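You operate a simulated robot arm through the tools that you are given. There is no shell and no other tool. Be economical: measure what you need, move in short steps, check, and stop when the job is done.

The job below is to be done with a simulated robot arm. You get a single attempt, and the scene is never put back.

Task
Fetch the green peg and stand it on top of the steel weight.

The check looks at the end state, three seconds after you hand in, the way a careful person would. Anything else that was tipped, shoved, dropped, spilled or broken makes it a failure.

Robot
A 6-joint arm with a two-finger parallel gripper, fixed in place. Base frame: the origin is at the foot of the arm, x ahead of it, y to its left, z up; the work surface is at about z = 0. Units: mm, degrees, N and s.
With the tool pointing down near the work surface it reaches from about 140 to 580 mm from the base axis. Its first joint turns from -66.0 to 66.0 degrees. Payload 2.1 kg.
The TCP is the grasp point between the finger pads, 30 mm short of the fingertips. In the tool frame z runs along the fingers and y along their closing line. Largest opening 94 mm; finger width 28, thickness 10; the body of the gripper, 50 by 96 mm, starts 55 mm behind the TCP.
Orientation is that of the tool frame in the base frame, as a unit quaternion [x, y, z, w]. With the fingers straight down and closing along the base's y, the tool's x points along the base's -x, its y along +y and its z along -z.

Tools
- The arm moves only by the tool arm_command. Its argument "commands" is a list of rows, each a list of 3 entries, a list of its own where there are three numbers: the shift along the tool's x, y, z in units of 500 mm (1.0 is 500 mm), then the turn, a rotation vector about the tool's x, y, z in units of 120 degrees (1.0 is 120 degrees), then the gripper command, from -1 (shut) to 1 (fully open), values between in proportion. In form: [[[dx, dy, dz], [rx, ry, rz], gripper], ...]. A call has 1 to 8 rows; each row is the pose to reach, as a shift and turn from the pose commanded when the call began, along the tool's axes at that moment. A call with a number of a shift or a turn outside -1 to 1 is refused whole. A row lasts 0.2 s, in which the tool goes at most 50 mm and 8.6 degrees; a call with a longer step from one row to the next is refused whole, and so is a gripper value outside its range. A pose out of reach is approached as far as the arm can. The call stops where the force on the tool passes 40 N (or 10 N more than at its start, if that is more) or the arm is blocked; 0.2 s more then pass. Each finger travels about 72 mm/s and halts on what it meets, pressing with about 44 N; the grip force reading is that of the motor and also rises with nothing between the fingers. The clock runs only during rows and for 0.2 s after the last one: add rows that repeat a pose to give the fingers time. The reply holds the time, the measured pose of the TCP, the force on the tool along the base axes, the opening and the grip force, in the units named above and with some noise.
- Cameras (640 x 400 px; columns grow to the right, rows downward): "scene" is fixed at [53.9, -366.2, 487.5]; the picture's right is [0.79, -0.61, 0.00], its down [-0.36, -0.47, -0.80] and it looks along [0.49, 0.64, -0.60] (base axes); focal length 308 px, centre (320, 200). "wrist" rides on the gripper at [-37, 0, -58] in the tool frame; the picture's right is [0.00, -1.00, 0.00], its down [0.97, 0.00, -0.24] and it looks along [0.24, 0.00, 0.97] (tool axes); focal length 218 px, centre (320, 200). There is no depth. A picture from a camera that has moved, and an enlarged one, comes with that camera's place and axes in the base frame and with its lens. The place of the scene camera against the robot may be out by one fixed shift of up to 12 mm in any direction.
- snapshot(camera): a new picture of that camera. It takes no simulated time.
- zoom(camera, box): a new picture of the part [left, top, right, bottom] of that camera's present view, enlarged. It takes no simulated time.
- hand_in(): hands the job in; it is judged then, once.

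Work in short steps. Places have to be worked out from the pictures, the camera data and where the tool is seen: move nearer, look again, correct. Check each grasp and each placing, and mend what went wrong. You have 90 turns and 36 pictures in all, those below and enlarged ones among them. Open the gripper and draw the arm clear of the work before you hand the job in, unless the task says otherwise; then end with one line.

The tools are called after ">>>" as name(argument=value, ...) on one line, values as JSON. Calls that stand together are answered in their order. arm_command: Moves the arm, as the interface text tells. Its arguments: {"type":"object","properties":{"commands":{"type":"array"}},"required":["commands"]} The other tools are called the same way: snapshot (camera) takes a picture; zoom (camera, box) takes an enlarged picture of a part of a camera's view; hand_in () hands the job in.

At the start:

```text
time: 0.0
position: [333.1, 57.4, 233.0]
ee_rot: [0.0, 1.0, 0.0, 0.001]
force: [-0.1, 0.1, 0.5]
width: 94.0
gripper_force: 0.0
```

scene: 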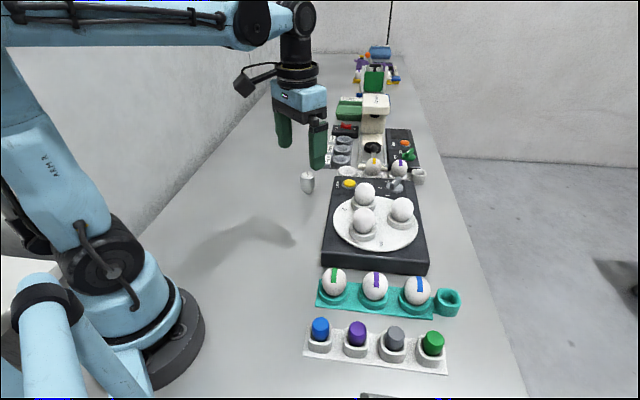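
wrist: 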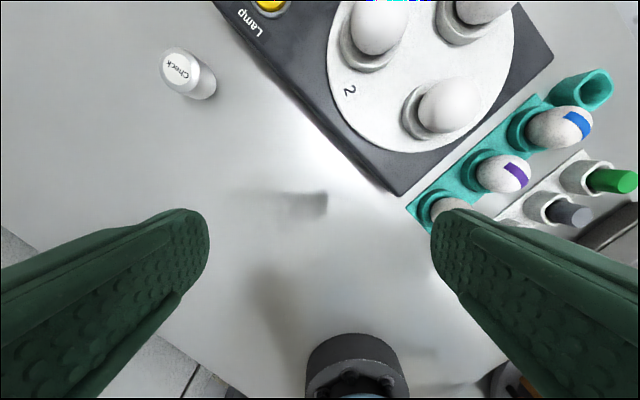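

The green peg is in the white rack at roughly (336, -273). The small "Check" cylinder near (460, 225) may be the steel weight. I'll enlarge both to be sure.

>>> zoom(camera="scene", box=[290, 250, 470, 390])

>>> zoom(camera="scene", box=[270, 90, 440, 210])

```text
2.86 times, centred on (380, 320) of scene
camera zoom: at [53.9, -366.2, 487.5], right [0.79, -0.61, 0.0], down [-0.36, -0.47, -0.8], along [0.49, 0.64, -0.6], focal length 879 px, centre (149, -143)
```

zoom: 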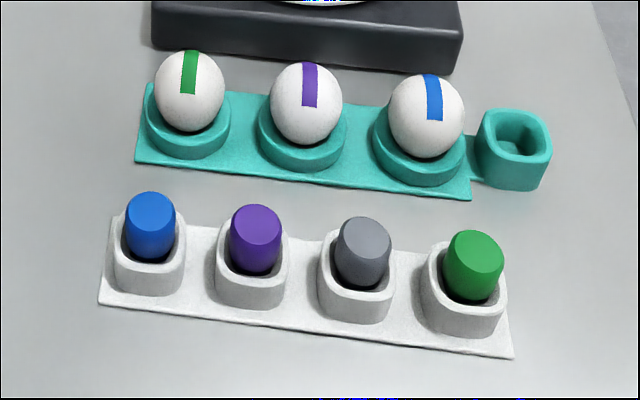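

```text
3.33 times, centred on (355, 150) of scene
camera zoom: at [53.9, -366.2, 487.5], right [0.79, -0.61, 0.0], down [-0.36, -0.47, -0.8], along [0.49, 0.64, -0.6], focal length 1026 px, centre (203, 367)
```

zoom: 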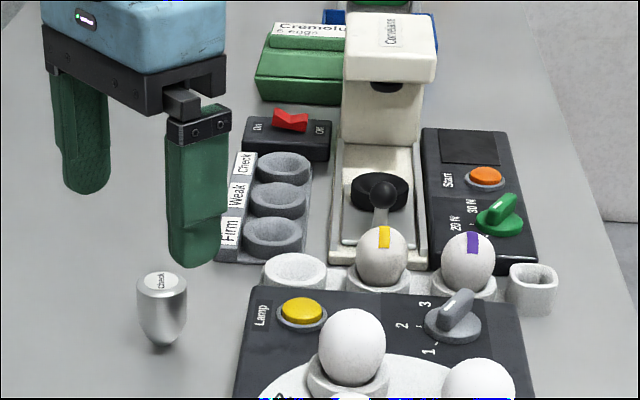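

The steel weight is at about (447, 202), with its top near z = 57. The green peg's top is at about (340, -274), and the rack runs at about -46°. I'll move above the peg, turning the tool so the fingers close across the rack.

>>> arm_command(commands=[[[0, -0.094, 0], [0, 0, 0.0547], 1], [[0, -0.188, 0], [0, 0, 0.1094], 1], [[0, -0.282, 0], [0, 0, 0.1641], 1], [[0, -0.376, 0.01], [0, 0, 0.2188], 1], [[0, -0.47, 0.02], [0, 0, 0.2735], 1], [[-0.005, -0.56, 0.03], [0, 0, 0.3282], 1], [[-0.013, -0.65, 0.05], [0, 0, 0.383], 1], [[-0.013, -0.662, 0.066], [0, 0, 0.383], 1]])

>>> snapshot(camera="wrist")

```text
time: 1.8
position: [338.1, -276.5, 199.0]
ee_rot: [0.391, 0.92, 0.0, 0.001]
force: [0.2, -0.4, 0.6]
width: 94.1
gripper_force: 0.0
```

```text
31 pictures are left
camera wrist: at [363.2, -303.5, 257.1], right [-0.72, -0.69, 0.0], down [-0.67, 0.7, 0.24], along [-0.17, 0.17, -0.97], focal length 218 px, centre (320, 200)
```

wrist: 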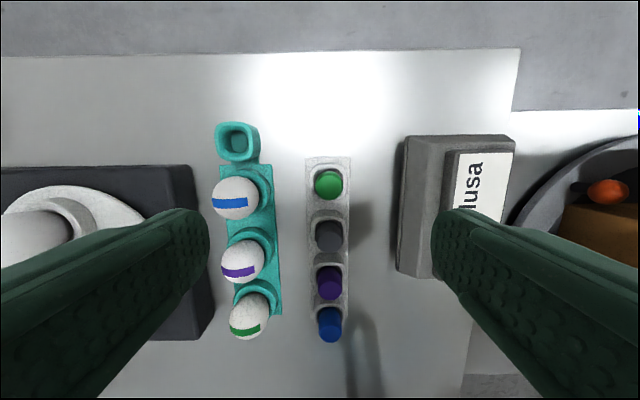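

The peg's top shows at about (328, 183), which puts it near (333, -285). I'll enlarge this view to get the peg's diameter, the gap around it and any tilt.

>>> zoom(camera="wrist", box=[270, 140, 390, 215])

```text
5.33 times, centred on (330, 178) of wrist
camera zoom: at [363.2, -303.5, 257.1], right [-0.72, -0.69, 0.0], down [-0.67, 0.7, 0.24], along [-0.17, 0.17, -0.97], focal length 1164 px, centre (267, 320)
```

zoom: 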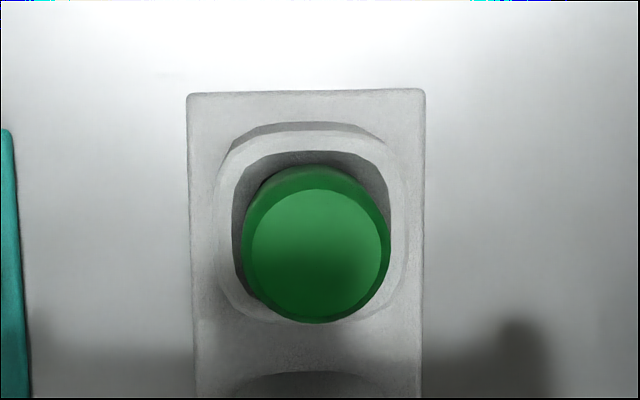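

The peg is upright and about 25–28 mm across, near (329, -282). I'll shift over it, come down to z = 125, narrow the opening to about 60 mm and look again.

>>> arm_command(commands=[[[0.0048, -0.019, 0.05], [0, 0, 0], 0.28], [[0.0048, -0.019, 0.1], [0, 0, 0], 0.28], [[0.0048, -0.019, 0.148], [0, 0, 0], 0.28], [[0.0048, -0.019, 0.148], [0, 0, 0], 0.28]])

>>> snapshot(camera="wrist")

>>> snapshot(camera="scene")

```text
time: 2.8
position: [334.6, -281.9, 123.4]
ee_rot: [0.391, 0.921, -0.001, 0.0]
force: [0.4, 0.0, 0.5]
width: 59.9
gripper_force: 0.1
```

```text
29 pictures are left
camera wrist: at [358.9, -308.7, 181.9], right [-0.72, -0.7, 0.0], down [-0.68, 0.7, 0.24], along [-0.17, 0.17, -0.97], focal length 218 px, centre (320, 200)
```

wrist: 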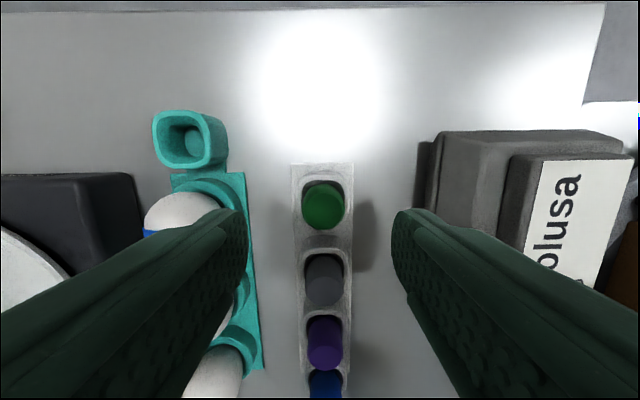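

```text
28 pictures are left
```

scene: 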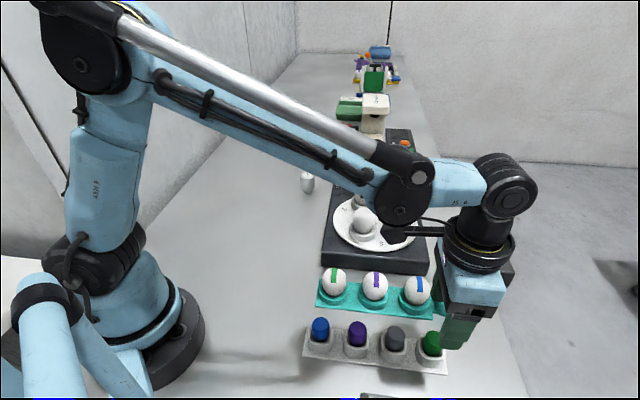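

The peg is now nearly centred between the fingers. I'll zoom in to measure its place and height by parallax.

>>> zoom(camera="wrist", box=[256, 150, 384, 230])

>>> zoom(camera="scene", box=[380, 280, 508, 360])

```text
5.00 times, centred on (320, 190) of wrist
camera zoom: at [358.9, -308.7, 181.9], right [-0.72, -0.7, 0.0], down [-0.68, 0.7, 0.24], along [-0.17, 0.17, -0.97], focal length 1091 px, centre (320, 250)
```

zoom: 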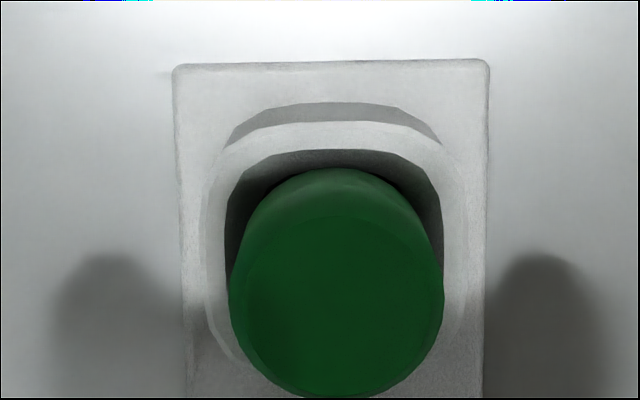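

```text
5.00 times, centred on (444, 320) of scene
camera zoom: at [53.9, -366.2, 487.5], right [0.79, -0.61, 0.0], down [-0.36, -0.47, -0.8], along [0.49, 0.64, -0.6], focal length 1539 px, centre (-300, -400)
```

zoom: 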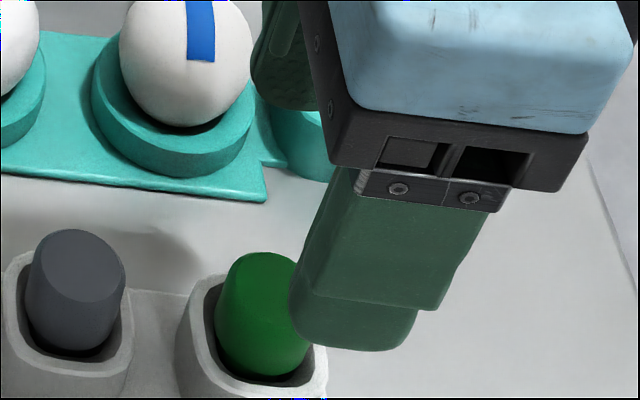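

The peg is 26 mm across with its top at z ≈ 55, and the socket rim is at about z = 22. The peg sits about 2 mm toward the tool's -y. I'll go down to TCP z ≈ 60 so the fingertips stay above the rim.

>>> arm_command(commands=[[[0.0, -0.004, 0.04], [0, 0, 0], 0.28], [[0.0, -0.004, 0.08], [0, 0, 0], 0.28], [[0.0, -0.004, 0.11], [0, 0, 0], 0.28], [[0.0, -0.004, 0.126], [0, 0, 0], 0.28], [[0.0, -0.004, 0.126], [0, 0, 0], 0.28]])

>>> snapshot(camera="wrist")

>>> zoom(camera="scene", box=[380, 280, 508, 360])

```text
time: 4.0
position: [332.3, -282.0, 62.5]
ee_rot: [0.391, 0.92, 0.0, 0.001]
force: [-0.5, -0.4, 0.1]
width: 60.2
gripper_force: 0.1
```

```text
25 pictures are left
camera wrist: at [355.9, -309.5, 120.6], right [-0.72, -0.7, 0.0], down [-0.68, 0.7, 0.24], along [-0.17, 0.17, -0.97], focal length 218 px, centre (320, 200)
```

wrist: 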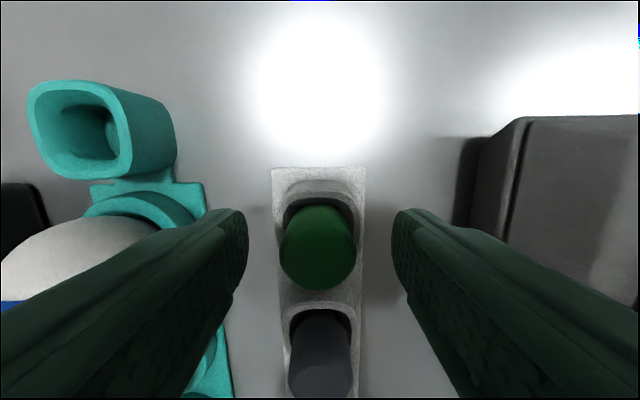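

```text
5.00 times, centred on (444, 320) of scene
camera zoom: at [53.9, -366.2, 487.5], right [0.79, -0.61, 0.0], down [-0.36, -0.47, -0.8], along [0.49, 0.64, -0.6], focal length 1539 px, centre (-300, -400)
```

zoom: 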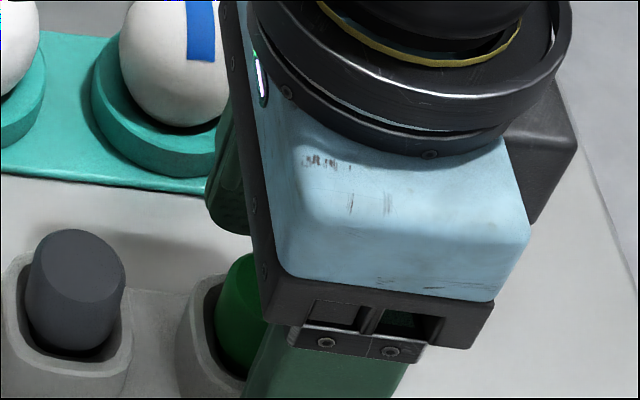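

The peg's top is at z ≈ 50 and sits about 3 mm toward the tool's +x, with the rim near z = 18–20. I'll nudge +x by 3 mm, lower by 4 mm and close.

>>> arm_command(commands=[[[0.006, 0, 0.008], [0, 0, 0], 0.28], [[0.006, 0, 0.008], [0, 0, 0], 0.28], [[0.006, 0, 0.008], [0, 0, 0], -0.2], [[0.006, 0, 0.008], [0, 0, 0], -0.6], [[0.006, 0, 0.008], [0, 0, 0], -1], [[0.006, 0, 0.008], [0, 0, 0], -1]])

>>> snapshot(camera="wrist")

```text
time: 5.4
position: [329.1, -279.4, 58.2]
ee_rot: [0.39, 0.921, 0.001, 0.001]
force: [8.1, 8.5, -4.7]
width: 38.2
gripper_force: 45.3
```

```text
23 pictures are left
camera wrist: at [354.0, -306.7, 116.8], right [-0.72, -0.7, 0.0], down [-0.68, 0.7, 0.24], along [-0.16, 0.17, -0.97], focal length 218 px, centre (320, 200)
```

wrist: 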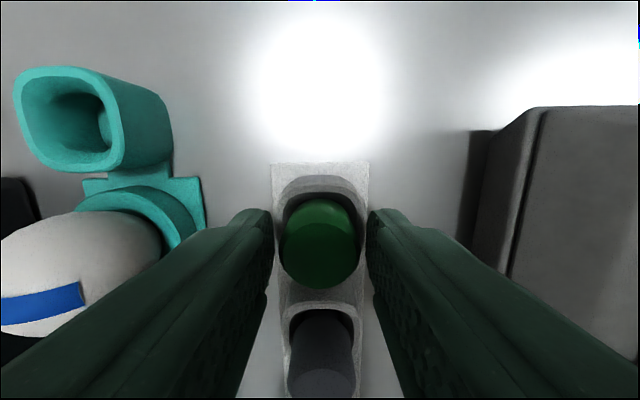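

The 38 mm width means the fingers met the socket rim rather than the peg, so the rim is higher than I judged. I'll open and rise 10 mm.

>>> arm_command(commands=[[[0, 0, 0], [0, 0, 0], 0.1], [[0, 0, 0], [0, 0, 0], 0.28], [[0, 0, -0.02], [0, 0, 0], 0.28], [[0, 0, -0.02], [0, 0, 0], 0.28]])

>>> zoom(camera="wrist", box=[240, 150, 400, 310])

>>> zoom(camera="scene", box=[290, 250, 470, 390])

```text
time: 6.4
position: [328.5, -279.8, 70.7]
ee_rot: [0.391, 0.92, -0.001, 0.0]
force: [0.2, 0.7, 0.2]
width: 60.0
gripper_force: 0.0
```

```text
2.50 times, centred on (320, 230) of wrist
camera zoom: at [353.0, -306.3, 127.1], right [-0.72, -0.69, 0.0], down [-0.68, 0.7, 0.24], along [-0.17, 0.17, -0.97], focal length 546 px, centre (320, 125)
```

zoom: 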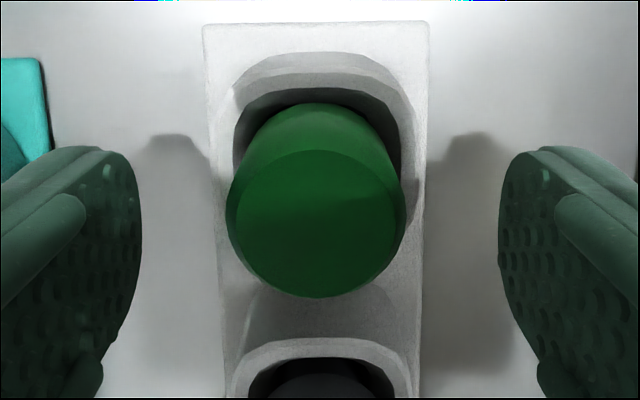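

```text
2.86 times, centred on (380, 320) of scene
camera zoom: at [53.9, -366.2, 487.5], right [0.79, -0.61, 0.0], down [-0.36, -0.47, -0.8], along [0.49, 0.64, -0.6], focal length 879 px, centre (149, -143)
```

zoom: 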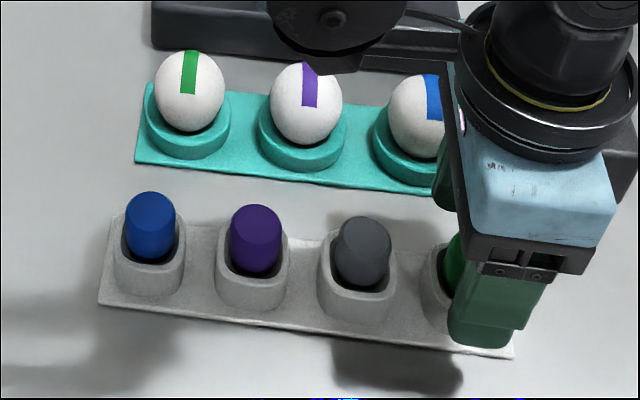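

The rack hasn't visibly moved. The fingertips are now at about z = 40, so I'll close here and see whether the width comes to the peg's 25–27 mm.

>>> arm_command(commands=[[[0, 0, 0.004], [0, 0, 0], 0.0], [[0, 0, 0.004], [0, 0, 0], -0.2], [[0, 0, 0.004], [0, 0, 0], -0.5], [[0, 0, 0.004], [0, 0, 0], -0.7], [[0, 0, 0.004], [0, 0, 0], -0.7]])

>>> snapshot(camera="wrist")

```text
time: 7.6
position: [328.7, -278.6, 68.3]
ee_rot: [0.391, 0.92, 0.0, 0.0]
force: [-0.3, 0.4, 0.6]
width: 22.3
gripper_force: 44.2
```

```text
20 pictures are left
camera wrist: at [353.6, -306.1, 125.5], right [-0.72, -0.7, 0.0], down [-0.68, 0.7, 0.24], along [-0.17, 0.17, -0.97], focal length 218 px, centre (320, 200)
```

wrist: 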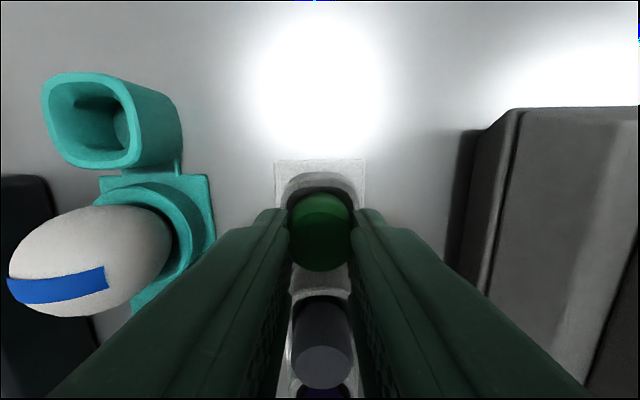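

The width is 22.3 mm and the side forces are near zero, so the peg is held. I'll lift it straight up.

>>> arm_command(commands=[[[0, 0, -0.03], [0, 0, 0], -0.9], [[0, 0, -0.07], [0, 0, 0], -0.9], [[0, 0, -0.12], [0, 0, 0], -0.9], [[0, 0, -0.18], [0, 0, 0], -0.9], [[0, 0, -0.25], [0, 0, 0], -0.9], [[0, 0, -0.31], [0, 0, 0], -0.9], [[0, 0, -0.31], [0, 0, 0], -0.9]])

>>> snapshot(camera="scene")

```text
time: 9.2
position: [329.3, -282.0, 222.8]
ee_rot: [0.39, 0.921, 0.0, 0.001]
force: [-0.6, -0.1, 0.3]
width: 22.0
gripper_force: 44.2
```

```text
19 pictures are left
```

scene: 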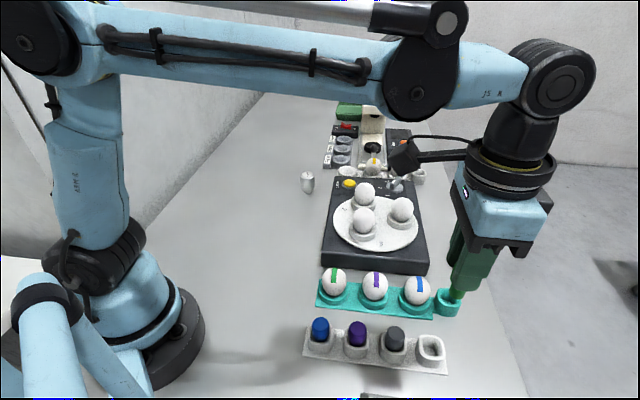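

The peg is out and the other pegs are undisturbed. I'll carry it back at this height to about (333, 57) and undo the yaw on the way.

>>> arm_command(commands=[[[0.06, 0.0595, -0.005], [0, 0, -0.048], -0.9], [[0.12, 0.119, -0.01], [0, 0, -0.096], -0.9], [[0.18, 0.178, -0.01], [0, 0, -0.144], -0.9], [[0.24, 0.238, -0.01], [0, 0, -0.192], -0.9], [[0.3, 0.297, -0.01], [0, 0, -0.24], -0.9], [[0.36, 0.357, -0.01], [0, 0, -0.287], -0.9], [[0.42, 0.416, -0.01], [0, 0, -0.335], -0.9], [[0.48, 0.476, -0.01], [0, 0, -0.383], -0.9]])

>>> snapshot(camera="wrist")

>>> zoom(camera="scene", box=[240, 90, 400, 210])

```text
time: 11.0
position: [333.4, 61.4, 226.9]
ee_rot: [-0.002, 1.0, 0.001, 0.001]
force: [0.3, -0.2, 0.2]
width: 21.9
gripper_force: 44.0
```

```text
18 pictures are left
camera wrist: at [370.5, 60.9, 284.6], right [0.0, -1.0, 0.0], down [-0.97, 0.0, 0.24], along [-0.24, 0.0, -0.97], focal length 218 px, centre (320, 200)
```

wrist: 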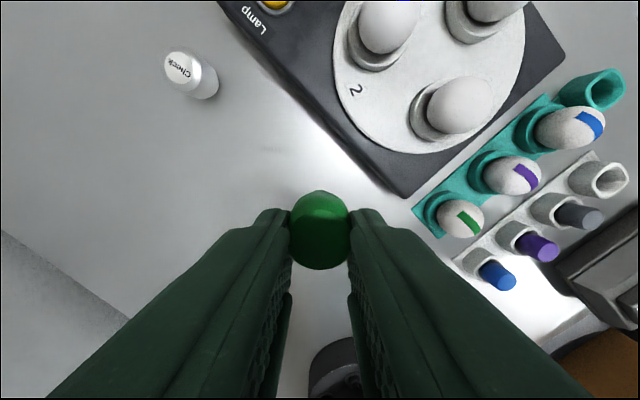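

```text
3.33 times, centred on (320, 150) of scene
camera zoom: at [53.8, -366.3, 487.5], right [0.79, -0.61, 0.0], down [-0.36, -0.47, -0.8], along [0.49, 0.64, -0.6], focal length 1026 px, centre (320, 367)
```

zoom: 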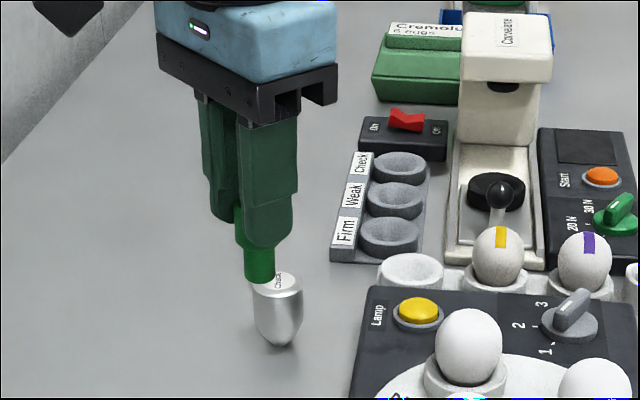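

By the wrist view the weight is near (441, 193), and the peg's bottom is about 50 mm below the TCP. I'll move to about (402, 193, 180), so the weight lies under the wrist camera for an exact measurement.

>>> arm_command(commands=[[[-0.034, 0.066, 0.0], [0, 0, 0], -0.9], [[-0.068, 0.132, 0.02], [0, 0, 0], -0.9], [[-0.102, 0.198, 0.05], [0, 0, 0], -0.9], [[-0.137, 0.264, 0.09], [0, 0, 0], -0.9], [[-0.137, 0.264, 0.09], [0, 0, 0], -0.9], [[-0.137, 0.264, 0.09], [0, 0, 0], -0.9]])

>>> snapshot(camera="wrist")

>>> zoom(camera="scene", box=[240, 90, 400, 210])

```text
time: 12.4
position: [402.6, 191.4, 181.6]
ee_rot: [0.0, 1.0, 0.001, 0.001]
force: [0.2, -0.2, -0.8]
width: 22.0
gripper_force: 43.9
```

```text
16 pictures are left
camera wrist: at [438.4, 190.6, 240.0], right [0.0, -1.0, 0.0], down [-0.97, 0.0, 0.24], along [-0.24, 0.0, -0.97], focal length 218 px, centre (320, 200)
```

wrist: 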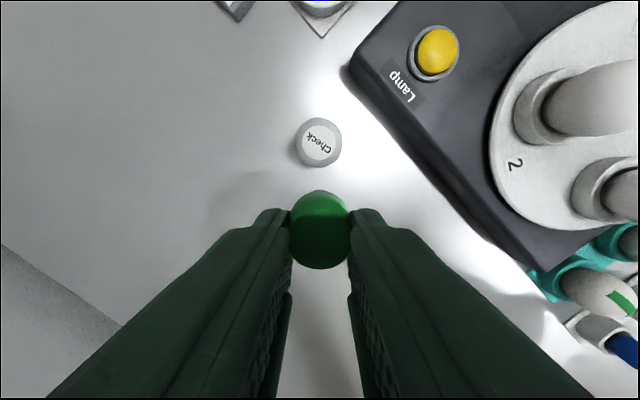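

```text
3.33 times, centred on (320, 150) of scene
camera zoom: at [53.9, -366.2, 487.5], right [0.79, -0.61, 0.0], down [-0.36, -0.47, -0.8], along [0.49, 0.64, -0.6], focal length 1026 px, centre (320, 367)
```

zoom: 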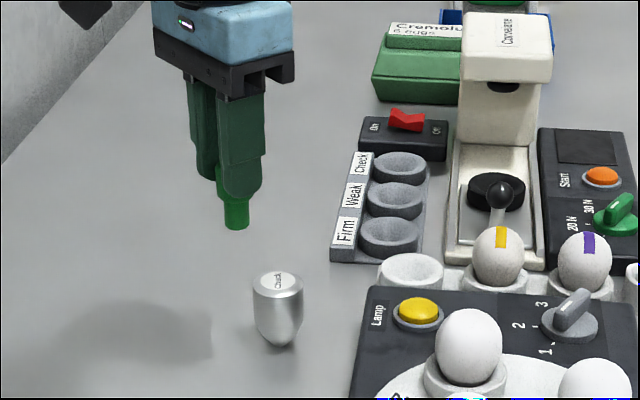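

The weight is almost exactly under the camera, at about (441, 191.5). I'll zoom in to fix its centre and find where the peg sits between the fingers.

>>> zoom(camera="wrist", box=[240, 100, 400, 300])

>>> zoom(camera="scene", box=[275, 110, 339, 200])

```text
2.00 times, centred on (320, 200) of wrist
camera zoom: at [438.4, 190.6, 240.0], right [0.0, -1.0, 0.0], down [-0.97, 0.0, 0.24], along [-0.24, 0.0, -0.97], focal length 436 px, centre (320, 200)
```

zoom: 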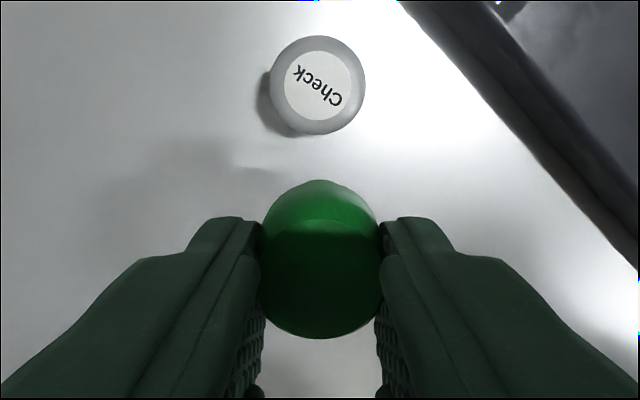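

```text
4.44 times, centred on (307, 155) of scene
camera zoom: at [53.9, -366.2, 487.5], right [0.79, -0.61, 0.0], down [-0.36, -0.47, -0.8], along [0.49, 0.64, -0.6], focal length 1368 px, centre (378, 400)
```

zoom: 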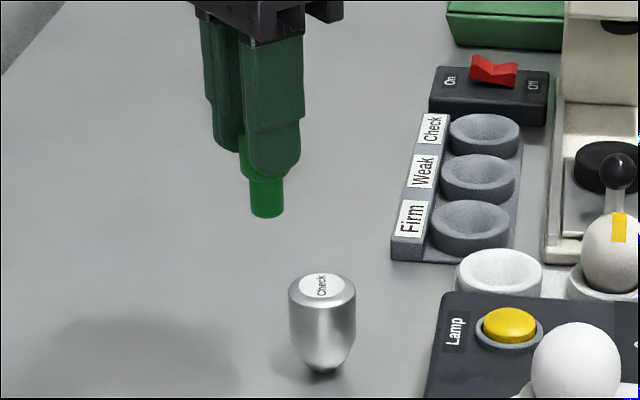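

The peg has a narrower stem below a shoulder, with its bottom about 55 mm below the TCP. The peg is about 3.5 mm ahead of the TCP in x. Relative to the peg, the weight's top is at dx ≈ +36, dy ≈ +0.8 and about 62 mm lower. I'll move over and lower by 42 mm, then check.

>>> arm_command(commands=[[[-0.036, 0.001, 0.0], [0, 0, 0], -0.9], [[-0.072, 0.0016, 0.0], [0, 0, 0], -0.9], [[-0.072, 0.0016, 0.03], [0, 0, 0], -0.9], [[-0.072, 0.0016, 0.06], [0, 0, 0], -0.9], [[-0.072, 0.0016, 0.084], [0, 0, 0], -0.9], [[-0.072, 0.0016, 0.084], [0, 0, 0], -0.9], [[-0.072, 0.0016, 0.084], [0, 0, 0], -0.9]])

>>> zoom(camera="scene", box=[275, 120, 339, 200])

>>> zoom(camera="wrist", box=[240, 150, 400, 290])

```text
time: 14.0
position: [438.2, 190.5, 141.4]
ee_rot: [0.0, 1.0, 0.0, 0.001]
force: [0.0, -0.3, -0.5]
width: 22.0
gripper_force: 44.0
```

```text
5.00 times, centred on (307, 160) of scene
camera zoom: at [53.9, -366.2, 487.5], right [0.79, -0.61, 0.0], down [-0.36, -0.47, -0.8], along [0.49, 0.64, -0.6], focal length 1539 px, centre (385, 400)
```

zoom: 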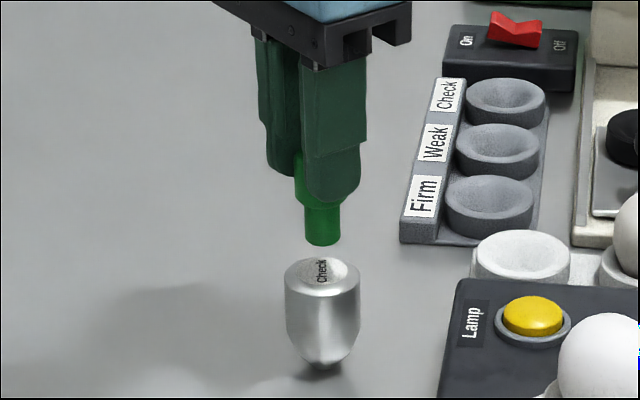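

```text
2.86 times, centred on (320, 220) of wrist
camera zoom: at [474.1, 190.9, 199.0], right [0.0, -1.0, 0.0], down [-0.97, 0.0, 0.24], along [-0.24, 0.0, -0.97], focal length 624 px, centre (320, 143)
```

zoom: 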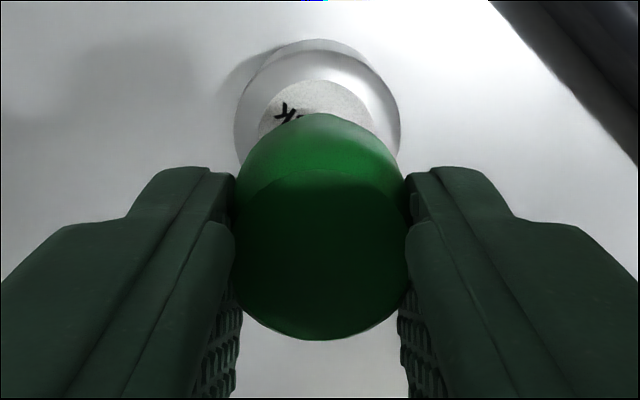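

The peg is aligned in x and about 0.8 mm short in y, with the weight's top about 24 mm below it. I'll correct y and go down 19 mm.

>>> arm_command(commands=[[[0, 0.0016, 0.01], [0, 0, 0], -0.9], [[0, 0.0016, 0.02], [0, 0, 0], -0.9], [[0, 0.0016, 0.03], [0, 0, 0], -0.9], [[0, 0.0016, 0.038], [0, 0, 0], -0.9], [[0, 0.0016, 0.038], [0, 0, 0], -0.9], [[0, 0.0016, 0.038], [0, 0, 0], -0.9]])

>>> zoom(camera="scene", box=[287, 145, 327, 195])

```text
time: 15.4
position: [437.6, 191.8, 121.4]
ee_rot: [0.0, 1.0, 0.0, 0.001]
force: [-0.1, 0.2, 0.7]
width: 21.7
gripper_force: 43.3
```

```text
8.00 times, centred on (307, 170) of scene
camera zoom: at [53.9, -366.2, 487.5], right [0.79, -0.61, 0.0], down [-0.36, -0.47, -0.8], along [0.49, 0.64, -0.6], focal length 2462 px, centre (424, 440)
```

zoom: 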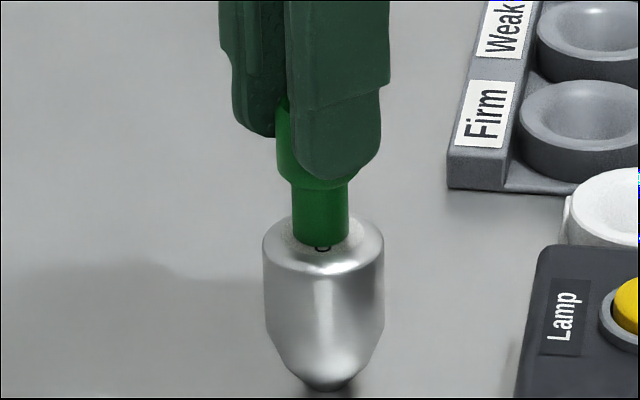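

The gap is about 5 mm, and the peg looks about 1 mm short in x. I'll nudge it forward and go down another 4 mm while watching the force.

>>> arm_command(commands=[[[-0.002, 0, 0.003], [0, 0, 0], -0.9], [[-0.002, 0, 0.006], [0, 0, 0], -0.9], [[-0.002, 0, 0.008], [0, 0, 0], -0.9], [[-0.002, 0, 0.008], [0, 0, 0], -0.9]])

```text
time: 16.4
position: [437.7, 192.3, 117.0]
ee_rot: [0.0, 1.0, 0.0, 0.0]
force: [1.0, -0.4, 1.2]
width: 23.3
gripper_force: 44.5
```

There's no clear contact yet, so I'll go down in 1 mm steps.

>>> arm_command(commands=[[[0, 0, 0.001], [0, 0, 0], -0.9], [[0, 0, 0.002], [0, 0, 0], -0.9], [[0, 0, 0.002], [0, 0, 0], -0.9]])

>>> zoom(camera="scene", box=[287, 145, 327, 195])

```text
time: 17.2
position: [437.5, 192.8, 116.2]
ee_rot: [0.0, 1.0, -0.001, 0.001]
force: [-1.2, -0.9, 12.3]
width: 24.4
gripper_force: 43.9
```

```text
8.00 times, centred on (307, 170) of scene
camera zoom: at [53.8, -366.3, 487.5], right [0.79, -0.61, 0.0], down [-0.36, -0.47, -0.8], along [0.49, 0.64, -0.6], focal length 2462 px, centre (424, 440)
```

zoom: 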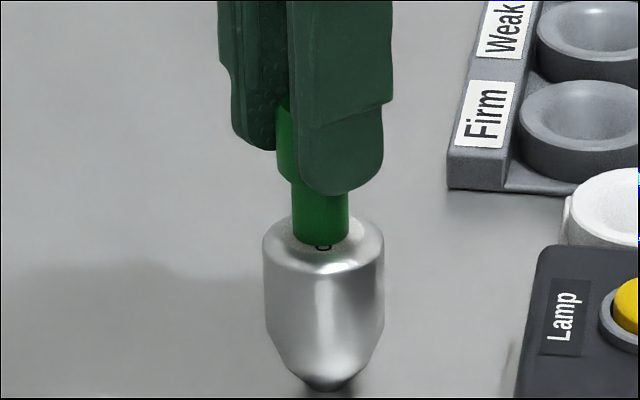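

The peg is already seated on the weight, with 12 N of contact, and the fingers have slid a few mm down it. It stands upright and well inside the top. I'll ease up 0.5 mm to unload it, then open slowly.

>>> arm_command(commands=[[[0, 0, -0.001], [0, 0, 0], -0.6], [[0, 0, -0.001], [0, 0, 0], -0.48], [[0, 0, -0.001], [0, 0, 0], -0.42], [[0, 0, -0.001], [0, 0, 0], -0.36], [[0, 0, -0.001], [0, 0, 0], -0.28], [[0, 0, -0.001], [0, 0, 0], -0.15], [[0, 0, -0.001], [0, 0, 0], 0.0], [[0, 0, -0.001], [0, 0, 0], 0.2]])

>>> zoom(camera="scene", box=[287, 145, 327, 195])

>>> snapshot(camera="wrist")

```text
time: 19.0
position: [437.3, 193.3, 117.8]
ee_rot: [0.0, 1.0, 0.0, 0.001]
force: [0.6, 1.6, -0.1]
width: 56.6
gripper_force: 0.0
```

```text
8.00 times, centred on (307, 170) of scene
camera zoom: at [53.9, -366.2, 487.5], right [0.79, -0.61, 0.0], down [-0.36, -0.47, -0.8], along [0.49, 0.64, -0.6], focal length 2462 px, centre (424, 440)
```

zoom: 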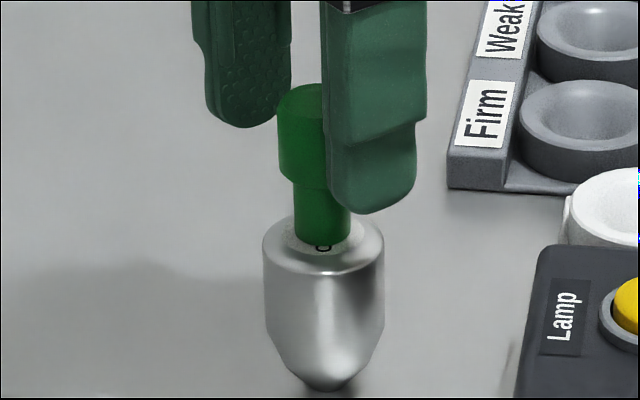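

```text
7 pictures are left
camera wrist: at [473.8, 192.0, 174.6], right [0.0, -1.0, 0.0], down [-0.97, 0.0, 0.24], along [-0.24, 0.0, -0.97], focal length 218 px, centre (320, 200)
```

wrist: 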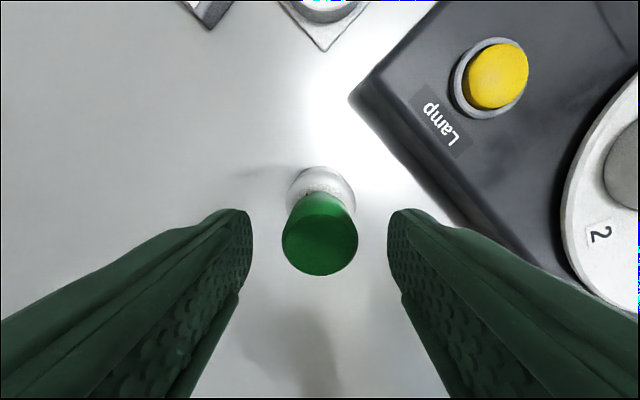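

The peg stands on its own on the weight with both fingers clear. I'll raise the arm straight up.

>>> arm_command(commands=[[[0, 0, -0.02], [0, 0, 0], 0.2], [[0, 0, -0.05], [0, 0, 0], 0.2], [[0, 0, -0.09], [0, 0, 0], 0.2], [[0, 0, -0.14], [0, 0, 0], 0.2], [[0, 0, -0.2], [0, 0, 0], 0.2], [[0, 0, -0.24], [0, 0, 0], 0.2], [[0.06, 0, -0.24], [0, 0, 0], 0.2], [[0.13, 0, -0.24], [0, 0, 0], 0.2]])

>>> snapshot(camera="scene")

>>> zoom(camera="scene", box=[287, 145, 327, 195])

```text
time: 20.8
position: [373.1, 191.0, 234.0]
ee_rot: [-0.001, 1.0, 0.0, 0.001]
force: [0.0, -1.2, -0.1]
width: 56.3
gripper_force: 0.1
```

```text
6 pictures are left
```

scene: 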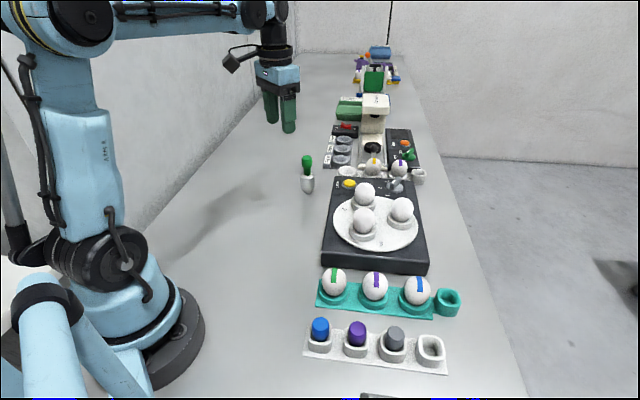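

```text
8.00 times, centred on (307, 170) of scene
camera zoom: at [53.9, -366.2, 487.5], right [0.79, -0.61, 0.0], down [-0.36, -0.47, -0.8], along [0.49, 0.64, -0.6], focal length 2462 px, centre (424, 440)
```

zoom: 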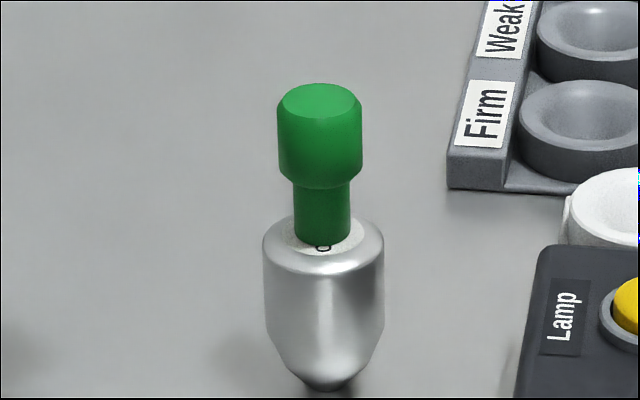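

The peg stands upright and steady on the steel weight, the arm is clear, and everything else looks to be where it was. I'm handing in.

>>> hand_in()

```text
The job is handed in.
```

The green peg is standing upright on top of the steel weight, the gripper is open and clear, and the last picture showed nothing else disturbed; my first grip briefly closed on the peg rack's rim, but the rack did not visibly move.
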